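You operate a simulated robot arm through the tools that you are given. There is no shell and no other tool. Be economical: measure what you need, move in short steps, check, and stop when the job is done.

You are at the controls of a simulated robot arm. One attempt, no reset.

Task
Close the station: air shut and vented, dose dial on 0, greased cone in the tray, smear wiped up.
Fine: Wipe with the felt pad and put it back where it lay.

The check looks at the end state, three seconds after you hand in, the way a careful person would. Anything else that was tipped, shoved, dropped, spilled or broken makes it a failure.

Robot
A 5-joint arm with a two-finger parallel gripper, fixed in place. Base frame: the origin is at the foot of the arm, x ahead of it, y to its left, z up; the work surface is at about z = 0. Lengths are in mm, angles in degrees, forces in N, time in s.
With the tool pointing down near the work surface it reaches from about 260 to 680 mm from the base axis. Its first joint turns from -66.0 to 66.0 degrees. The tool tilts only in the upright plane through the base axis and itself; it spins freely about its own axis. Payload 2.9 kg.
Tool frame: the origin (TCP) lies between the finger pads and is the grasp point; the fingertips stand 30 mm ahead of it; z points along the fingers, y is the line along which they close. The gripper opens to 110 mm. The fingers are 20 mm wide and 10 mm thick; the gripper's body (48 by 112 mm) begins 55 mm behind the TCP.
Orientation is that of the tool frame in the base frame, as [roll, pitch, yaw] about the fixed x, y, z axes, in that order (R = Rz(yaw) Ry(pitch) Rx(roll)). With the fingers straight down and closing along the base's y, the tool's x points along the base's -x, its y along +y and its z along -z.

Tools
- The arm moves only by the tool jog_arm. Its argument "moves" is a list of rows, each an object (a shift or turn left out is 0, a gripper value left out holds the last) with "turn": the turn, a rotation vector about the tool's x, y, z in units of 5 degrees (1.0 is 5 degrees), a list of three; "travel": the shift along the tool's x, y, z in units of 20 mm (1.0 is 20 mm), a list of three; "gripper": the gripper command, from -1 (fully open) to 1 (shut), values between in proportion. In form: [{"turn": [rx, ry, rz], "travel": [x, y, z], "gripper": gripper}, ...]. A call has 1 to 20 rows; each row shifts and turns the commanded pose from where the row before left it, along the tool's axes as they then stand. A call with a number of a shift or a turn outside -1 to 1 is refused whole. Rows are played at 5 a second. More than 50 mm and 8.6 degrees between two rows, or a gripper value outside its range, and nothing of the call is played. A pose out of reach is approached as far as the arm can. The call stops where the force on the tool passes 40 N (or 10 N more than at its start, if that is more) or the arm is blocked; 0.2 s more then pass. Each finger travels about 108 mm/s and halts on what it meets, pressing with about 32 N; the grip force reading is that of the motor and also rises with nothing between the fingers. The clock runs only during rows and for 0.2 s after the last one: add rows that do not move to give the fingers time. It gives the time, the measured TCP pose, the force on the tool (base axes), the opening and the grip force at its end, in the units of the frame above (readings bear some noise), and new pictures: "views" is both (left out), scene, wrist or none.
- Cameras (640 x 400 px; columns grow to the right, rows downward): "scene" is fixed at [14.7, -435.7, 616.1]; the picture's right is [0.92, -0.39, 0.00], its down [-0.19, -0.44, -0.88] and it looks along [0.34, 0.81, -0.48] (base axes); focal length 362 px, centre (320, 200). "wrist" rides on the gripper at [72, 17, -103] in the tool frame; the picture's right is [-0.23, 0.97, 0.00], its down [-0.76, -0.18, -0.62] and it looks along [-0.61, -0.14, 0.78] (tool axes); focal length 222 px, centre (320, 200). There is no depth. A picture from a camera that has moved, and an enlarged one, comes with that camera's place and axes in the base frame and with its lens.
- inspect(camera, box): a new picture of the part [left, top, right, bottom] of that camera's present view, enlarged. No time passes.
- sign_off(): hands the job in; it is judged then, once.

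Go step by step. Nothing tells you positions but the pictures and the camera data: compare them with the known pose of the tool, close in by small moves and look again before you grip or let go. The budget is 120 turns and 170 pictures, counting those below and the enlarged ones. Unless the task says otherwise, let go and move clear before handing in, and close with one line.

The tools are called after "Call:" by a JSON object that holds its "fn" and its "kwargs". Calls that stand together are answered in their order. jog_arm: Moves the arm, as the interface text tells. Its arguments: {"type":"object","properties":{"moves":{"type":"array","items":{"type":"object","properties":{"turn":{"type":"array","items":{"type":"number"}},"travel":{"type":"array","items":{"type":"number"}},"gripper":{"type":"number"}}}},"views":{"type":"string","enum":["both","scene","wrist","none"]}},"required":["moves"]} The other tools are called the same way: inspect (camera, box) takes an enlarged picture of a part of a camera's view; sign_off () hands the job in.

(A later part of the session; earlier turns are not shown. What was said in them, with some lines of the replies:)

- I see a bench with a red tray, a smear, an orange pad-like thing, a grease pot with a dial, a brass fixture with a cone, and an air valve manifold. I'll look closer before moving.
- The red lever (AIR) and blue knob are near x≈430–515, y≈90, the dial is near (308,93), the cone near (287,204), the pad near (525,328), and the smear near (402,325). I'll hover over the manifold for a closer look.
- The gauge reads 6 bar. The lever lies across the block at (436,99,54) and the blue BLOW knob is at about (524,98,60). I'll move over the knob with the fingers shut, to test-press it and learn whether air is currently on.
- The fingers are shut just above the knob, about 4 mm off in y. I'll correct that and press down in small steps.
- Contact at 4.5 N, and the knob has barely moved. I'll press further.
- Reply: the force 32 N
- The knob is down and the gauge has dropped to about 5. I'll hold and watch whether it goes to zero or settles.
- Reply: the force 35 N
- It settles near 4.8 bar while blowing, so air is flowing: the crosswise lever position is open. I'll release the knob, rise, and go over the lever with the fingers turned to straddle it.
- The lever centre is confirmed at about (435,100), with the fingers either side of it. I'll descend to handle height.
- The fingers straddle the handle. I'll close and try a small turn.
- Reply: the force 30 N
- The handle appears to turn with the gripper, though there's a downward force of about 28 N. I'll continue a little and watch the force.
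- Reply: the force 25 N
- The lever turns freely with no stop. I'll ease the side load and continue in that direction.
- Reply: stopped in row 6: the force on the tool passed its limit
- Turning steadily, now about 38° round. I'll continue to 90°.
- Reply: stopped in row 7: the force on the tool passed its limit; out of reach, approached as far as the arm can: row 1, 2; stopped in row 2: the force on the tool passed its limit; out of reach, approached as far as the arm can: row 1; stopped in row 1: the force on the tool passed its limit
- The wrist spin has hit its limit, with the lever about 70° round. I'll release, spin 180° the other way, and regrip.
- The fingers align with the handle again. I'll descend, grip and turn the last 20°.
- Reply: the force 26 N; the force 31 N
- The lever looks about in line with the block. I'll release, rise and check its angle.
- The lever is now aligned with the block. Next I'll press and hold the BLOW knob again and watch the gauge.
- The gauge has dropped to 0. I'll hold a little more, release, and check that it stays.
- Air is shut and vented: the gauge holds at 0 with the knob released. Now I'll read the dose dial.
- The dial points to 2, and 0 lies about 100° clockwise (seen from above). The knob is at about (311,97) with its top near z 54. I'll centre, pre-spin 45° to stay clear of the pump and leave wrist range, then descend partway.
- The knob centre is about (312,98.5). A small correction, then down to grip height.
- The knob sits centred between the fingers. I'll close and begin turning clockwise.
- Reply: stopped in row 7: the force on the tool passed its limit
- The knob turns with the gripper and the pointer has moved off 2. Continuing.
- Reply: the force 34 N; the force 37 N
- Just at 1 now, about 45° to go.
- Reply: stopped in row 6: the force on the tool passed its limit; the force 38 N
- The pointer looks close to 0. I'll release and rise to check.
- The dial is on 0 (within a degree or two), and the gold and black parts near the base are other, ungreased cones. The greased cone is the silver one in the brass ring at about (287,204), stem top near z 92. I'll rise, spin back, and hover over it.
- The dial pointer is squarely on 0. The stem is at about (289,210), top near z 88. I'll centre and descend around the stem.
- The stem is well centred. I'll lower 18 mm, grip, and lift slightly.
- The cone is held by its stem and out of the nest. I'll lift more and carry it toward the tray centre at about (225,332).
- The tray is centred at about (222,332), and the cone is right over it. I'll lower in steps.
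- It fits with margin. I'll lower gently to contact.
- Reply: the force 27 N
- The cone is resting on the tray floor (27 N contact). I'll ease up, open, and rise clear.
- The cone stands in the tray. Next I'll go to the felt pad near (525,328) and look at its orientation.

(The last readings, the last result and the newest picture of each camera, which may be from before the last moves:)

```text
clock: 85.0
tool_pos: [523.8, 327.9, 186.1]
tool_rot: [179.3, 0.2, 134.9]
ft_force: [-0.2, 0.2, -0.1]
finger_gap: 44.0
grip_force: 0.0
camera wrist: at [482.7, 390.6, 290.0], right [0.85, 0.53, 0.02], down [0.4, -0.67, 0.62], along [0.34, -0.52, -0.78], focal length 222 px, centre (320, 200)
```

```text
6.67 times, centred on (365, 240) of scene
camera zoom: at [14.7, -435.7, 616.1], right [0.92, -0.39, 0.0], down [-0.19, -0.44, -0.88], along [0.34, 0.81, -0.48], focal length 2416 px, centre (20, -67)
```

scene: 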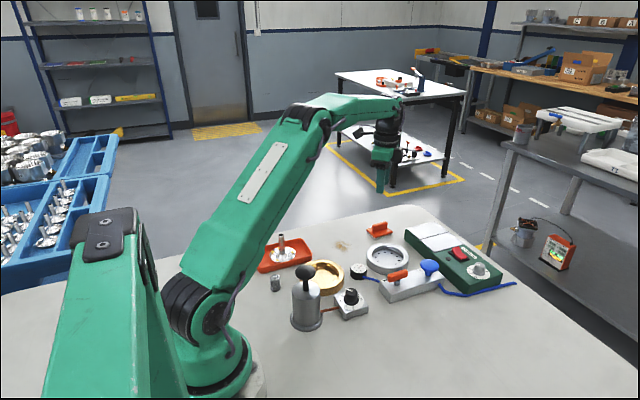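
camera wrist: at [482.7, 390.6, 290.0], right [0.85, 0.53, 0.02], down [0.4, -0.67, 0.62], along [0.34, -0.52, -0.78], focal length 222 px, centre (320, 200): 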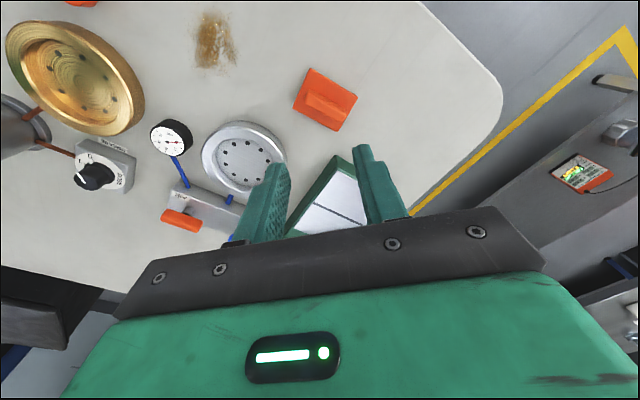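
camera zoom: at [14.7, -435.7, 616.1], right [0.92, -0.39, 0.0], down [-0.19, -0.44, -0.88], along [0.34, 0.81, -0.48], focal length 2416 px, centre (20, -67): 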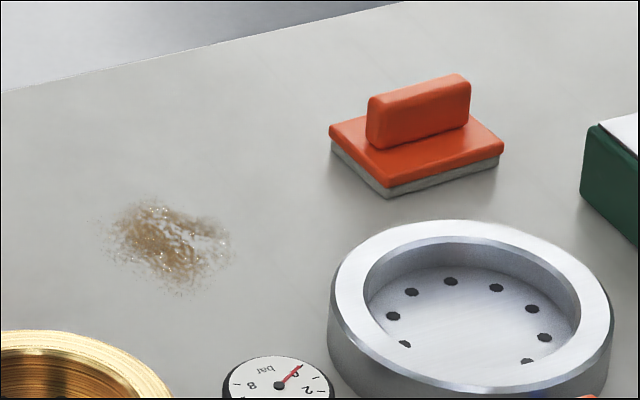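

The pad is at about (530,336), its handle running along x (turned about 4.5°), top near z 36. The smear covers roughly x 378–428, y 290–355. I'll align the fingers with the handle and descend partway.

Call:
{"fn": "jog_arm", "kwargs": {"moves": [{"turn": [0, 0, -1]}, {"turn": [0, 0, -1]}, {"turn": [0, 0, -1]}, {"turn": [0, 0, -1]}, {"turn": [0, 0, -1]}, {"turn": [0, 0, -1]}, {"turn": [0, 0, -1]}, {"turn": [0, 0, -1]}, {"turn": [0, 0, -1]}, {"turn": [0, 0, -0.9]}, {"travel": [-0.33, 0.37, 0]}, {"travel": [0, 0, 1]}, {"travel": [0, 0, 1]}, {"travel": [0, 0, 1]}, {"travel": [0, 0, 0.8]}, {}, {}]}}

Call:
{"fn": "inspect", "kwargs": {"camera": "wrist", "box": [220, 70, 420, 220]}}

Call:
{"fn": "inspect", "kwargs": {"camera": "scene", "box": [345, 195, 425, 255]}}

```text
clock: 88.6
tool_pos: [532.9, 337.5, 113.3]
tool_rot: [179.6, 0.8, -175.6]
ft_force: [-0.1, 0.0, 0.6]
finger_gap: 44.1
grip_force: 0.0
camera wrist: at [457.7, 347.7, 215.5], right [0.15, 0.99, 0.01], down [0.76, -0.12, 0.63], along [0.63, -0.09, -0.77], focal length 222 px, centre (320, 200)
```

scene: 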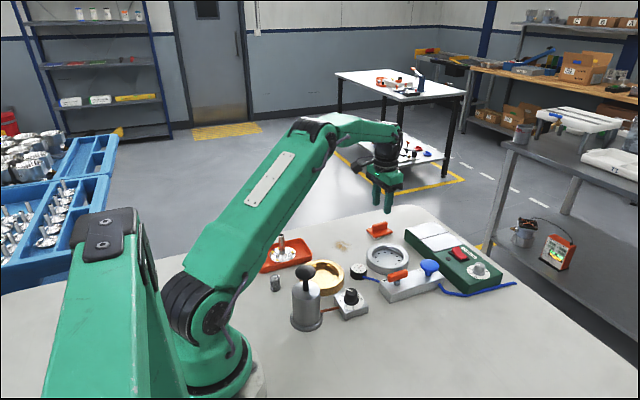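
wrist: 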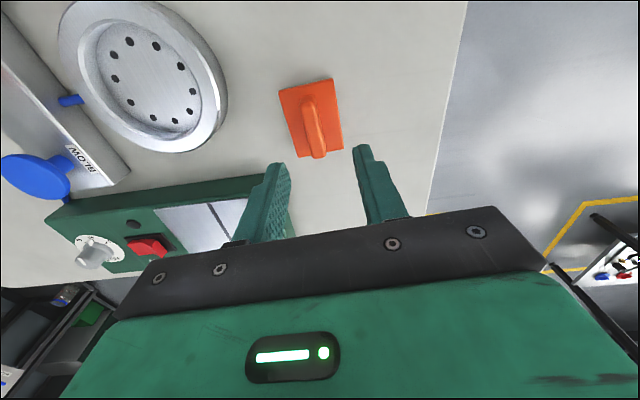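

```text
2.67 times, centred on (320, 145) of wrist
camera zoom: at [457.7, 347.7, 215.5], right [0.15, 0.99, 0.01], down [0.76, -0.12, 0.63], along [0.63, -0.09, -0.77], focal length 592 px, centre (320, 347)
```

zoom: 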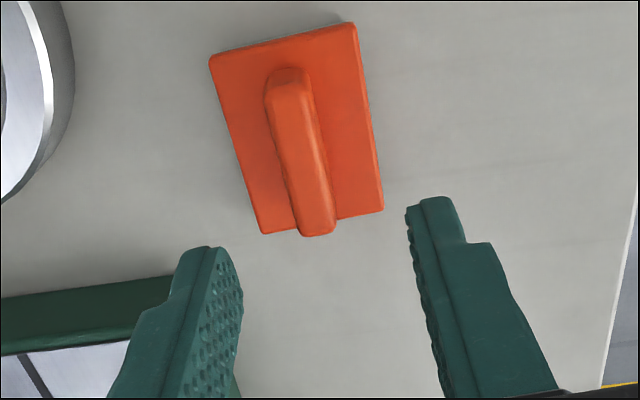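

```text
6.67 times, centred on (385, 225) of scene
camera zoom: at [14.7, -435.7, 616.1], right [0.92, -0.39, 0.0], down [-0.19, -0.44, -0.88], along [0.34, 0.81, -0.48], focal length 2416 px, centre (-113, 33)
```

zoom: 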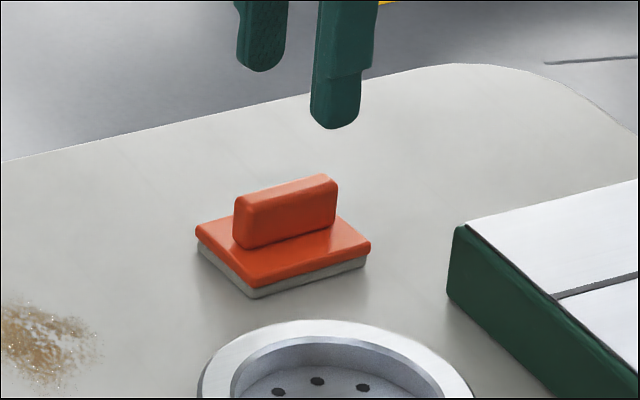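

The handle centre is about (529.5,334). I'll make small corrections and descend around it.

Call:
{"fn": "jog_arm", "kwargs": {"moves": [{"travel": [0.15, -0.17, 0], "turn": [0, 0, 0.25]}, {"travel": [0, 0, 0.9]}, {"travel": [0, 0, 0.9]}, {"travel": [0, 0, 0.9]}, {"travel": [0, 0, 0.4]}, {}, {}]}}

Call:
{"fn": "inspect", "kwargs": {"camera": "wrist", "box": [220, 90, 420, 240]}}

Call:
{"fn": "inspect", "kwargs": {"camera": "scene", "box": [345, 195, 425, 255]}}

```text
clock: 90.2
tool_pos: [529.0, 334.0, 48.8]
tool_rot: [179.7, 0.8, -176.8]
ft_force: [0.1, -0.3, -0.7]
finger_gap: 44.1
grip_force: 0.0
camera wrist: at [455.3, 345.0, 151.6], right [0.17, 0.98, 0.01], down [0.76, -0.14, 0.63], along [0.62, -0.1, -0.77], focal length 222 px, centre (320, 200)
```

scene: 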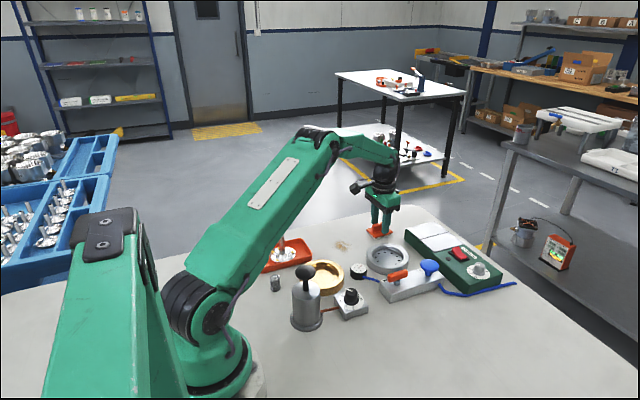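
wrist: 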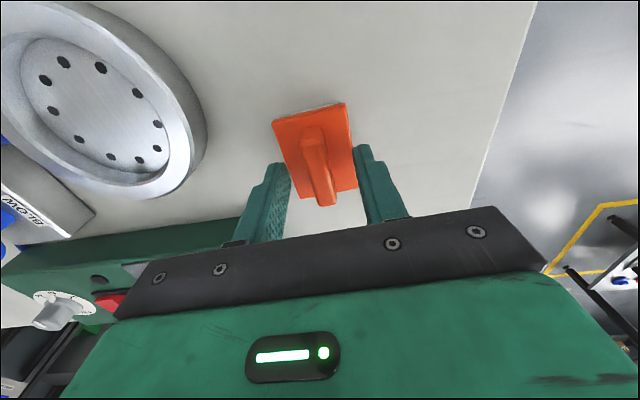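

```text
2.67 times, centred on (320, 165) of wrist
camera zoom: at [455.3, 345.0, 151.6], right [0.17, 0.98, 0.01], down [0.76, -0.14, 0.63], along [0.62, -0.1, -0.77], focal length 592 px, centre (320, 293)
```

zoom: 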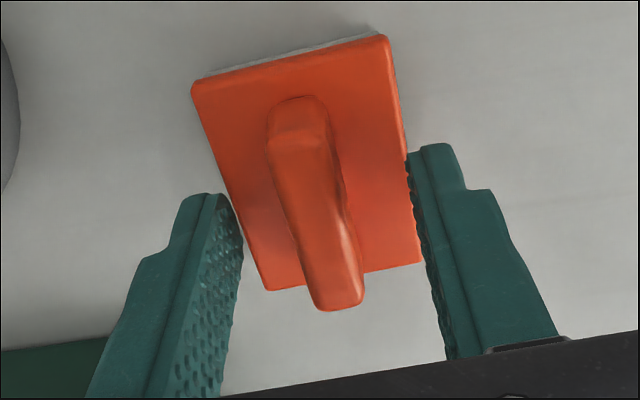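

```text
6.67 times, centred on (385, 225) of scene
camera zoom: at [14.7, -435.7, 616.1], right [0.92, -0.39, 0.0], down [-0.19, -0.44, -0.88], along [0.34, 0.81, -0.48], focal length 2416 px, centre (-113, 33)
```

zoom: 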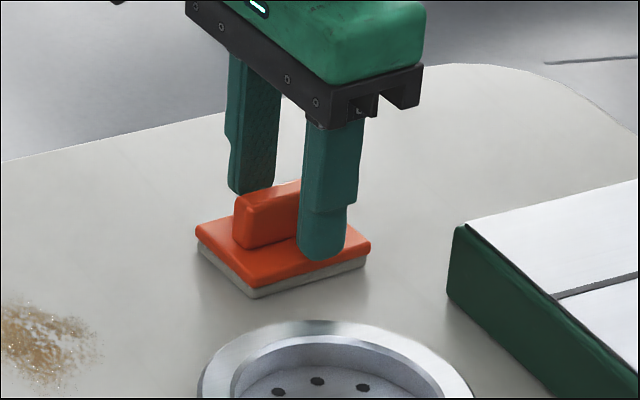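

The fingers straddle the handle well. I'll grip and note the pose, then lift a little.

Call:
{"fn": "jog_arm", "kwargs": {"moves": [{"gripper": 1}, {}, {}, {}], "views": "none"}}

Call:
{"fn": "jog_arm", "kwargs": {"moves": [{"travel": [0, 0, -0.5]}, {"travel": [0, 0, -0.5]}, {"travel": [0, 0, -0.5]}, {}]}}

Call:
{"fn": "inspect", "kwargs": {"camera": "scene", "box": [345, 195, 425, 255]}}

```text
clock: 91.2
tool_pos: [530.3, 333.0, 48.9]
tool_rot: [179.6, 0.8, -176.7]
ft_force: [-0.3, -0.5, 0.8]
finger_gap: 12.9
grip_force: 31.7
```

```text
clock: 92.2
tool_pos: [531.5, 333.3, 78.9]
tool_rot: [179.5, 0.8, -176.8]
ft_force: [0.2, 0.3, -0.7]
finger_gap: 13.0
grip_force: 32.0
camera wrist: at [455.9, 345.2, 182.5], right [0.17, 0.98, 0.01], down [0.76, -0.14, 0.63], along [0.62, -0.1, -0.77], focal length 222 px, centre (320, 200)
```

scene: 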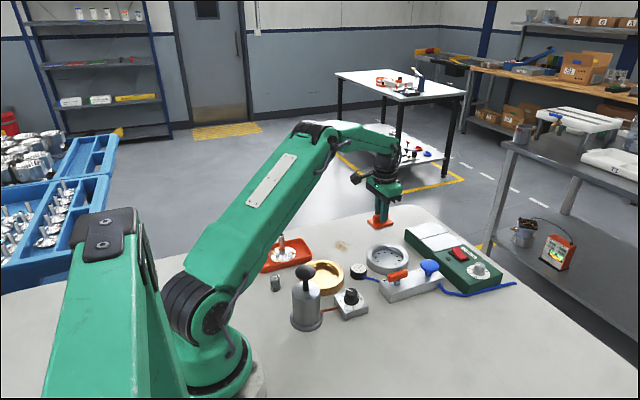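
wrist: 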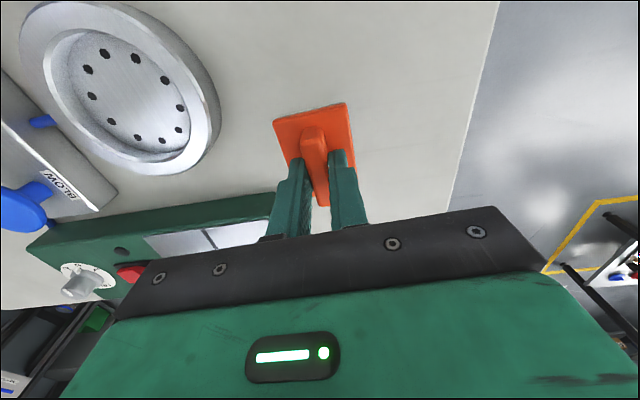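

```text
6.67 times, centred on (385, 225) of scene
camera zoom: at [14.7, -435.7, 616.1], right [0.92, -0.39, 0.0], down [-0.19, -0.44, -0.88], along [0.34, 0.81, -0.48], focal length 2416 px, centre (-113, 33)
```

zoom: 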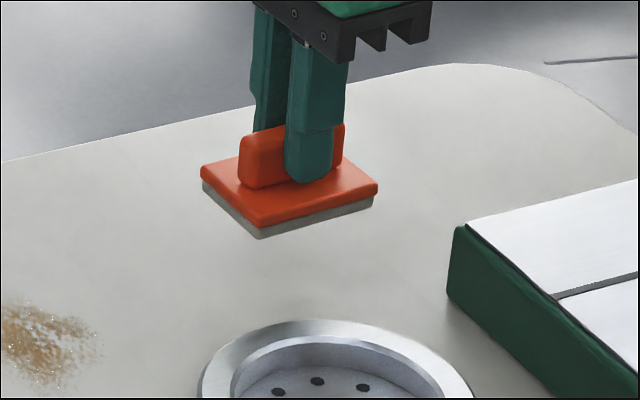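

The pad is held; its original grip pose was (529.7, 333.5, 48.9), yaw −176.75. I'll carry it over the near edge of the smear.

Call:
{"fn": "jog_arm", "kwargs": {"moves": [{"travel": [0.92, -0.18, 0]}, {"travel": [0.92, -0.18, 0]}, {"travel": [0.92, -0.18, 0]}, {"travel": [0.92, -0.18, 0]}, {"travel": [0.92, -0.18, 0]}, {"travel": [0.92, -0.18, 0]}, {"travel": [0.92, -0.18, 0]}, {}, {"travel": [0, 0, 0.9]}, {"travel": [0, 0, 0.4]}, {}]}}

Call:
{"fn": "inspect", "kwargs": {"camera": "scene", "box": [305, 205, 385, 265]}}

Call:
{"fn": "inspect", "kwargs": {"camera": "wrist", "box": [220, 60, 420, 220]}}

```text
clock: 94.6
tool_pos: [403.5, 300.9, 52.5]
tool_rot: [179.4, 0.7, -176.7]
ft_force: [-0.4, 0.1, -0.5]
finger_gap: 12.7
grip_force: 31.6
camera wrist: at [327.4, 311.8, 155.1], right [0.17, 0.98, 0.01], down [0.76, -0.14, 0.63], along [0.62, -0.1, -0.78], focal length 222 px, centre (320, 200)
```

scene: 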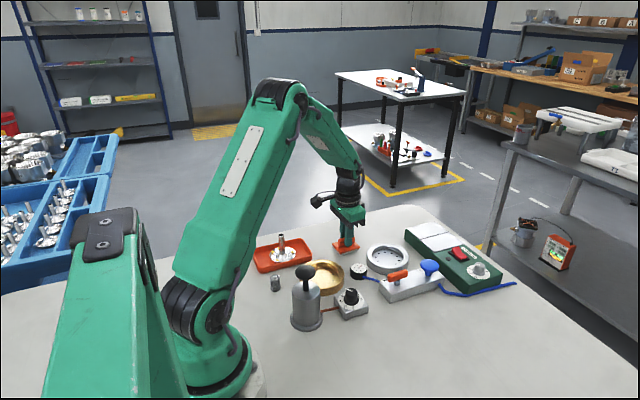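
wrist: 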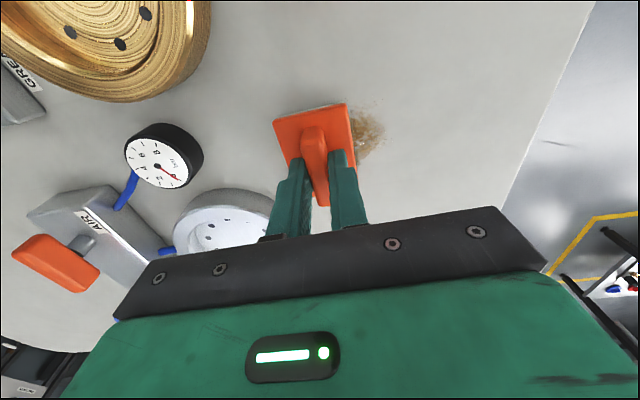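

```text
6.67 times, centred on (345, 235) of scene
camera zoom: at [14.7, -435.7, 616.1], right [0.92, -0.39, 0.0], down [-0.19, -0.44, -0.88], along [0.34, 0.81, -0.48], focal length 2416 px, centre (153, -33)
```

zoom: 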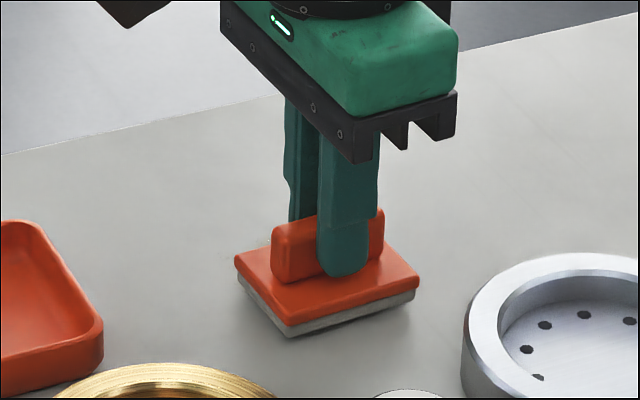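

```text
2.50 times, centred on (320, 140) of wrist
camera zoom: at [327.4, 311.8, 155.1], right [0.17, 0.98, 0.01], down [0.76, -0.14, 0.63], along [0.62, -0.1, -0.78], focal length 555 px, centre (320, 350)
```

zoom: 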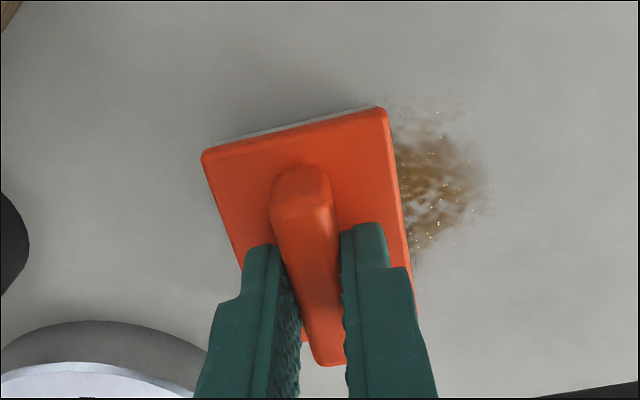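

The pad is over the near part of the smear. I'll shift 6 mm, press lightly and stroke in +y.

Call:
{"fn": "jog_arm", "kwargs": {"moves": [{"travel": [0.3, -0.1, 0]}, {"travel": [0, 0, 0.2]}, {"travel": [0, 0, 0.08]}, {"travel": [0, 0.4, 0]}, {"travel": [0, 0.4, 0]}, {"travel": [0, 0.4, 0]}, {"travel": [0, 0.4, 0]}, {"travel": [0, 0.4, 0]}, {"travel": [0, 0.4, 0]}, {"travel": [0, 0.4, 0]}, {}]}}

Call:
{"fn": "inspect", "kwargs": {"camera": "scene", "box": [305, 205, 385, 265]}}

Call:
{"fn": "inspect", "kwargs": {"camera": "wrist", "box": [220, 60, 420, 220]}}

```text
clock: 97.0
tool_pos: [394.4, 354.0, 46.9]
tool_rot: [179.4, 0.8, -176.8]
ft_force: [1.4, -9.8, 31.3]
finger_gap: 13.0
grip_force: 32.0
camera wrist: at [319.9, 365.6, 150.9], right [0.17, 0.98, 0.01], down [0.76, -0.14, 0.63], along [0.62, -0.1, -0.78], focal length 222 px, centre (320, 200)
```

scene: 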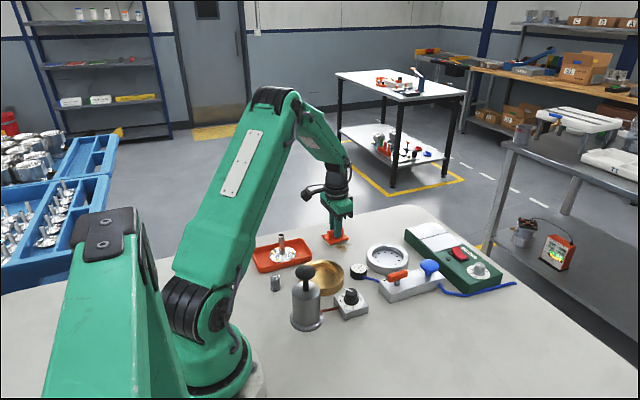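
wrist: 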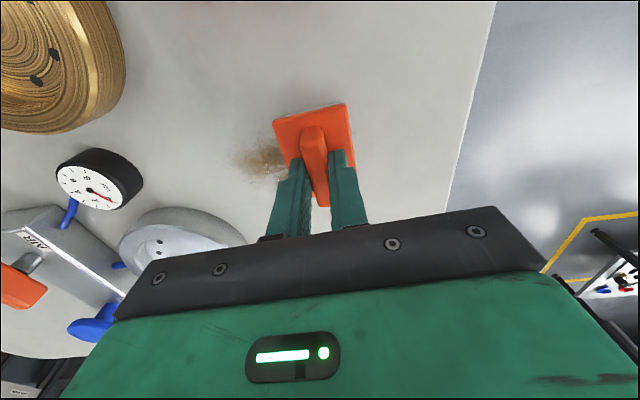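

```text
6.67 times, centred on (345, 235) of scene
camera zoom: at [14.6, -435.9, 616.0], right [0.92, -0.39, 0.0], down [-0.19, -0.44, -0.88], along [0.34, 0.81, -0.48], focal length 2416 px, centre (153, -33)
```

zoom: 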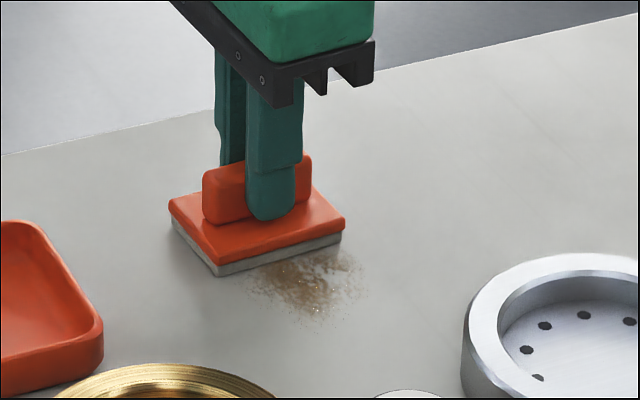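

```text
2.50 times, centred on (320, 140) of wrist
camera zoom: at [319.9, 365.6, 150.9], right [0.17, 0.98, 0.01], down [0.76, -0.14, 0.63], along [0.62, -0.1, -0.78], focal length 555 px, centre (320, 350)
```

zoom: 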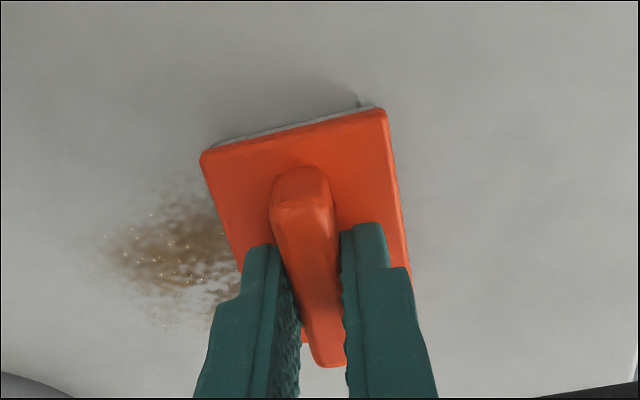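

The smear is fading. More strokes back and forth with slightly less pressure.

Call:
{"fn": "jog_arm", "kwargs": {"moves": [{"travel": [0, 0, -0.05]}, {"travel": [-0.1, -0.6, 0]}, {"travel": [0, -0.6, 0]}, {"travel": [0, -0.6, 0]}, {"travel": [0, -0.6, 0]}, {"travel": [0, -0.6, 0]}, {"travel": [0, 0.6, 0]}, {"travel": [0, 0.6, 0]}, {"travel": [0, 0.6, 0]}, {"travel": [0, 0.6, 0]}, {"travel": [0, 0.6, 0]}, {"travel": [0, -0.6, 0]}, {"travel": [0, -0.6, 0]}, {"travel": [0, -0.6, 0]}, {"travel": [0, -0.6, 0]}, {"travel": [0, -0.6, 0]}, {}]}}

Call:
{"fn": "inspect", "kwargs": {"camera": "wrist", "box": [220, 60, 420, 220]}}

```text
clock: 100.6
tool_pos: [399.0, 294.6, 47.6]
tool_rot: [179.6, 0.6, -176.8]
ft_force: [-0.7, -0.5, -0.5]
finger_gap: 12.9
grip_force: 31.7
camera wrist: at [324.3, 306.1, 151.2], right [0.17, 0.98, 0.01], down [0.76, -0.14, 0.63], along [0.62, -0.1, -0.78], focal length 222 px, centre (320, 200)
```

scene: 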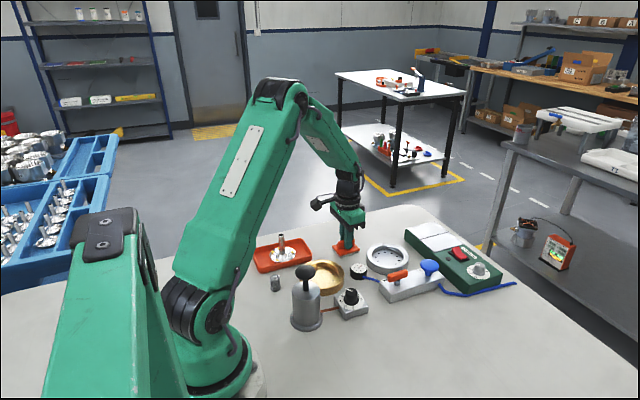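
wrist: 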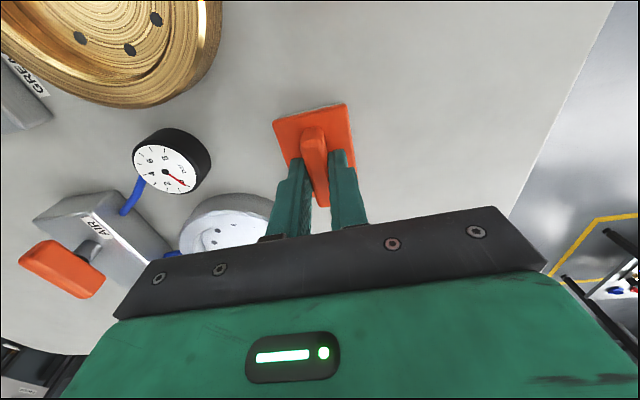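

```text
2.50 times, centred on (320, 140) of wrist
camera zoom: at [324.3, 306.1, 151.2], right [0.17, 0.98, 0.01], down [0.76, -0.14, 0.63], along [0.62, -0.1, -0.78], focal length 555 px, centre (320, 350)
```

zoom: 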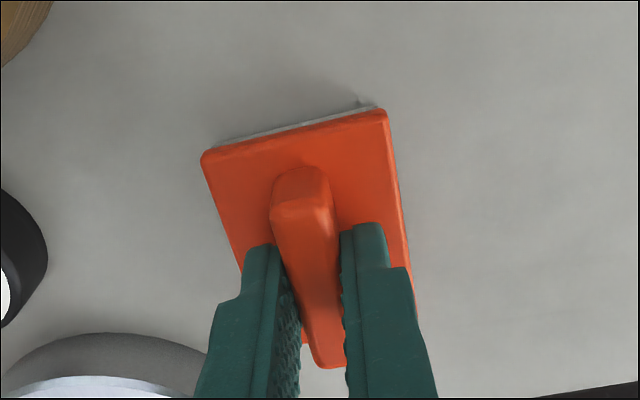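

The far part is clean. I'll lift to see underneath.

Call:
{"fn": "jog_arm", "kwargs": {"moves": [{"travel": [0, 0, -0.8]}, {"travel": [0, 0, -0.8]}, {"travel": [-0.9, 0, -0.2]}, {"travel": [-0.9, 0, 0]}, {"travel": [-0.9, 0, 0]}, {}]}}

Call:
{"fn": "inspect", "kwargs": {"camera": "scene", "box": [305, 205, 385, 265]}}

Call:
{"fn": "inspect", "kwargs": {"camera": "wrist", "box": [220, 0, 440, 140]}}

```text
clock: 102.0
tool_pos: [453.3, 297.2, 82.8]
tool_rot: [179.5, 0.8, -176.9]
ft_force: [0.1, 0.3, -0.6]
finger_gap: 12.8
grip_force: 32.1
camera wrist: at [378.6, 308.0, 185.8], right [0.17, 0.98, 0.01], down [0.76, -0.14, 0.63], along [0.62, -0.1, -0.78], focal length 222 px, centre (320, 200)
```

scene: 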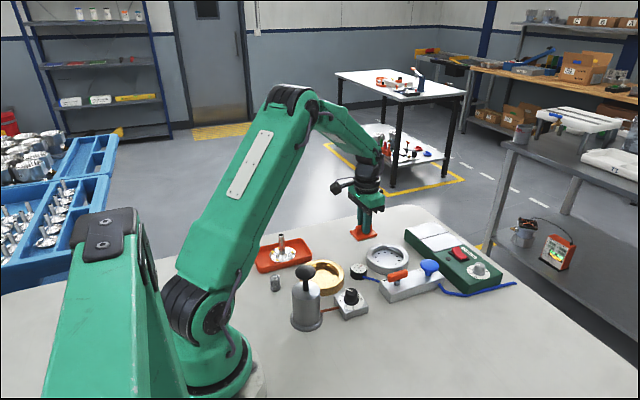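
wrist: 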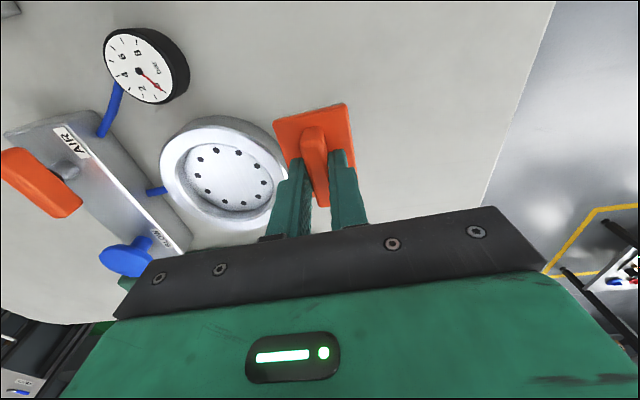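

```text
6.67 times, centred on (345, 235) of scene
camera zoom: at [14.7, -435.7, 616.1], right [0.92, -0.39, 0.0], down [-0.19, -0.44, -0.88], along [0.34, 0.81, -0.48], focal length 2416 px, centre (153, -33)
```

zoom: 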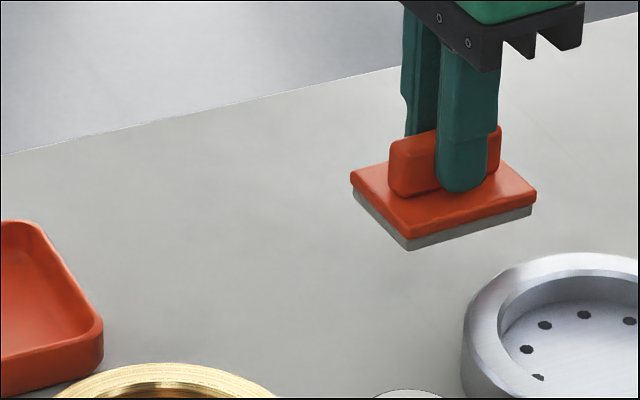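

```text
2.86 times, centred on (330, 70) of wrist
camera zoom: at [378.6, 308.0, 185.8], right [0.17, 0.98, 0.01], down [0.76, -0.14, 0.63], along [0.62, -0.1, -0.78], focal length 635 px, centre (291, 571)
```

zoom: 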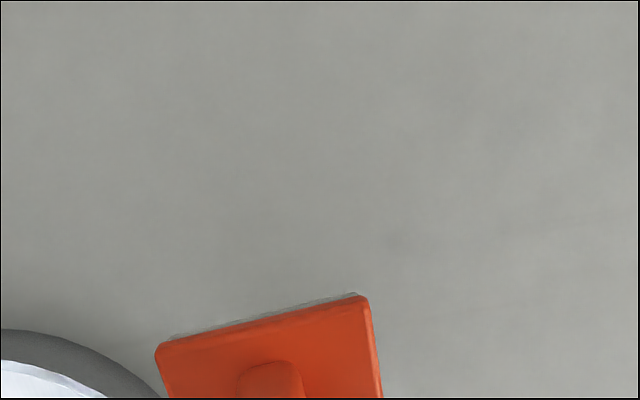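

The table is clean. I'll carry the pad back by exactly reversing the net displacement.

Call:
{"fn": "jog_arm", "kwargs": {"moves": [{"travel": [-0.788, 0.312, 0]}, {"travel": [-0.788, 0.312, 0]}, {"travel": [-0.788, 0.312, 0]}, {"travel": [-0.788, 0.312, 0]}, {"travel": [-0.788, 0.312, 0]}, {}, {"travel": [0, 0, 0.8]}, {"travel": [0, 0, 0.7]}, {"travel": [0, 0, 0.15]}, {}, {}]}}

Call:
{"fn": "inspect", "kwargs": {"camera": "scene", "box": [345, 195, 425, 255]}}

```text
clock: 104.4
tool_pos: [530.0, 332.7, 51.7]
tool_rot: [179.6, 0.8, -176.8]
ft_force: [-0.8, -0.4, -0.7]
finger_gap: 13.4
grip_force: 32.0
camera wrist: at [455.3, 344.3, 154.7], right [0.17, 0.98, 0.01], down [0.76, -0.14, 0.63], along [0.62, -0.1, -0.77], focal length 222 px, centre (320, 200)
```

scene: 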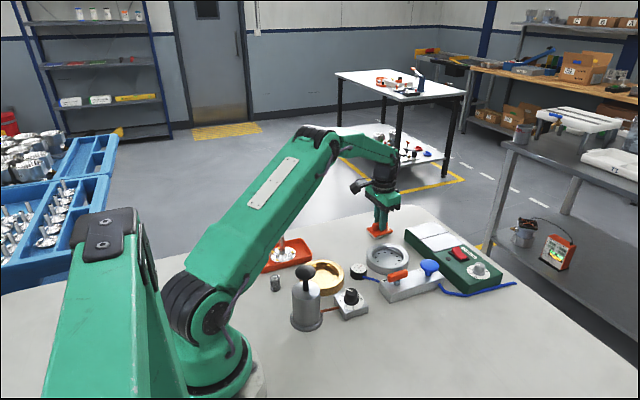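
wrist: 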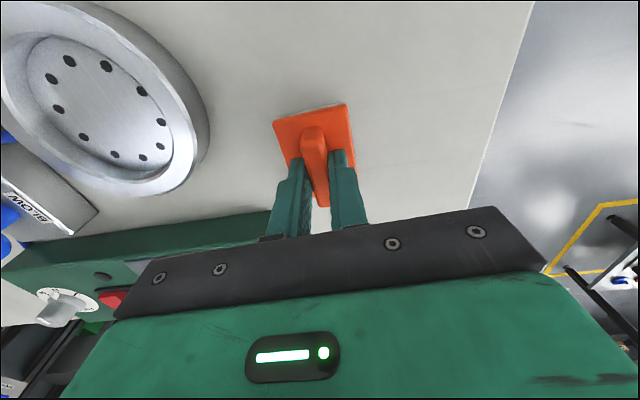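

```text
6.67 times, centred on (385, 225) of scene
camera zoom: at [14.7, -435.7, 616.1], right [0.92, -0.39, 0.0], down [-0.19, -0.44, -0.88], along [0.34, 0.81, -0.48], focal length 2416 px, centre (-113, 33)
```

zoom: 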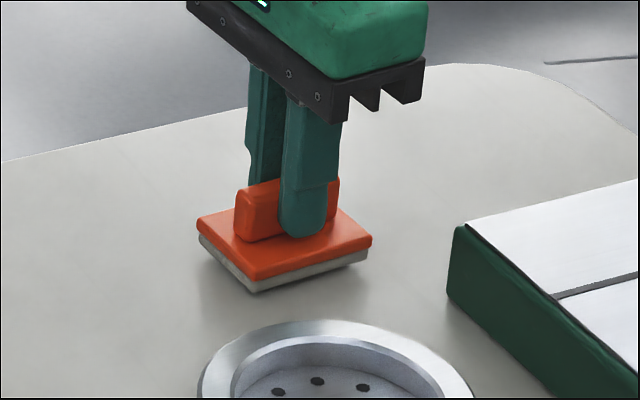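

The position matches the original picture, about 3 mm up. I'll lower, release and rise.

Call:
{"fn": "jog_arm", "kwargs": {"moves": [{"travel": [0, 0, 0.08]}, {"travel": [0, 0, 0.06]}, {}, {"gripper": 0.2}, {}, {}, {"travel": [0, 0, -0.5]}, {"travel": [0, 0, -1]}, {"travel": [0, 0, -1]}, {"travel": [0, 0, -1]}, {"travel": [0, 0, -1]}, {"travel": [0, 0, -1]}, {}]}}

Call:
{"fn": "inspect", "kwargs": {"camera": "scene", "box": [345, 195, 425, 255]}}

Call:
{"fn": "inspect", "kwargs": {"camera": "scene", "box": [245, 215, 525, 335]}}

Call:
{"fn": "inspect", "kwargs": {"camera": "scene", "box": [325, 255, 405, 315]}}

```text
clock: 107.2
tool_pos: [529.7, 331.9, 158.6]
tool_rot: [179.6, 0.8, -176.8]
ft_force: [-0.1, 0.4, 0.0]
finger_gap: 43.7
grip_force: 0.1
camera wrist: at [454.4, 343.7, 262.3], right [0.17, 0.98, 0.01], down [0.76, -0.14, 0.63], along [0.62, -0.1, -0.78], focal length 222 px, centre (320, 200)
```

scene: 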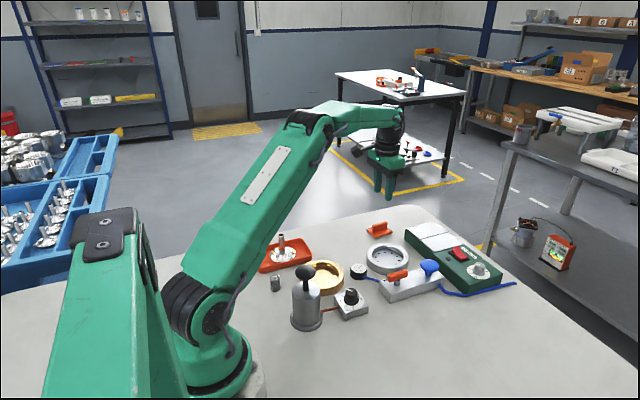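
wrist: 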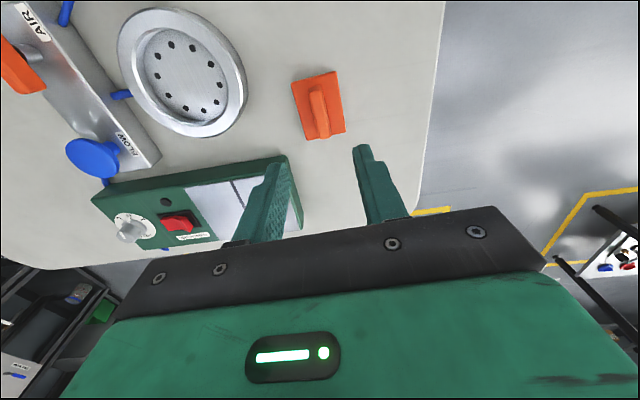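

```text
6.67 times, centred on (385, 225) of scene
camera zoom: at [14.7, -435.7, 616.1], right [0.92, -0.39, 0.0], down [-0.19, -0.44, -0.88], along [0.34, 0.81, -0.48], focal length 2416 px, centre (-113, 33)
```

zoom: 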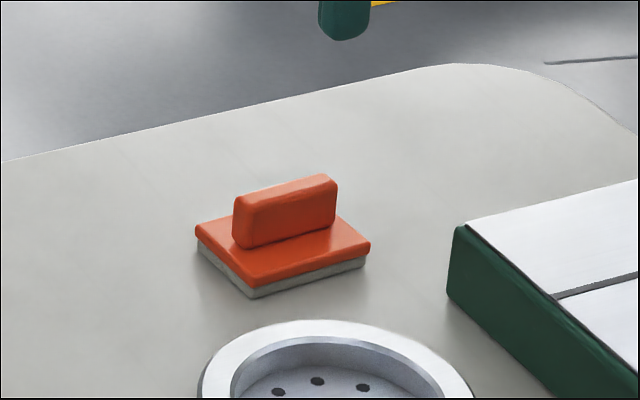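

```text
2.29 times, centred on (385, 275) of scene
camera zoom: at [14.7, -435.7, 616.1], right [0.92, -0.39, 0.0], down [-0.19, -0.44, -0.88], along [0.34, 0.81, -0.48], focal length 828 px, centre (171, 29)
```

zoom: 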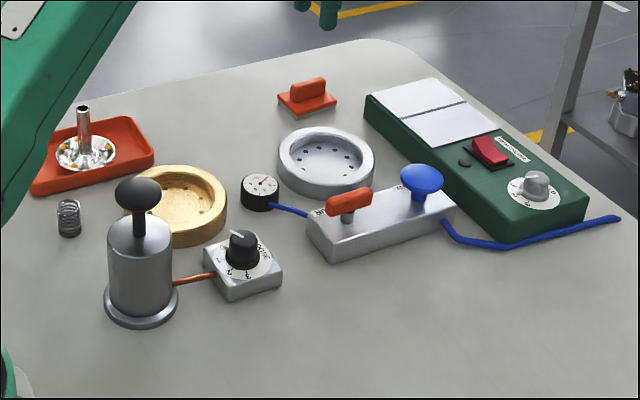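

```text
6.67 times, centred on (365, 285) of scene
camera zoom: at [14.7, -435.7, 616.1], right [0.92, -0.39, 0.0], down [-0.19, -0.44, -0.88], along [0.34, 0.81, -0.48], focal length 2416 px, centre (20, -367)
```

zoom: 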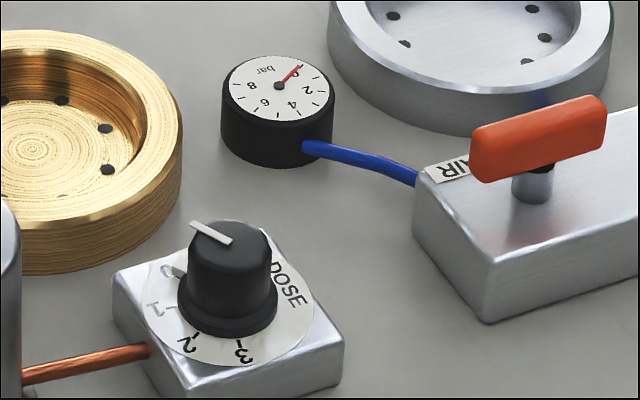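

Everything checks out: the gauge reads 0 with the lever shut, the dial is on 0, the cone is in the tray, the smear is gone, and the pad is back at its original spot with the arm clear. I'm handing in.

Call:
{"fn": "sign_off", "kwargs": {}}

```text
The job is handed in.
```

The station is closed: air shut and vented to 0 bar, dose dial on 0, greased cone in the tray, smear wiped up, and the felt pad back where it lay.
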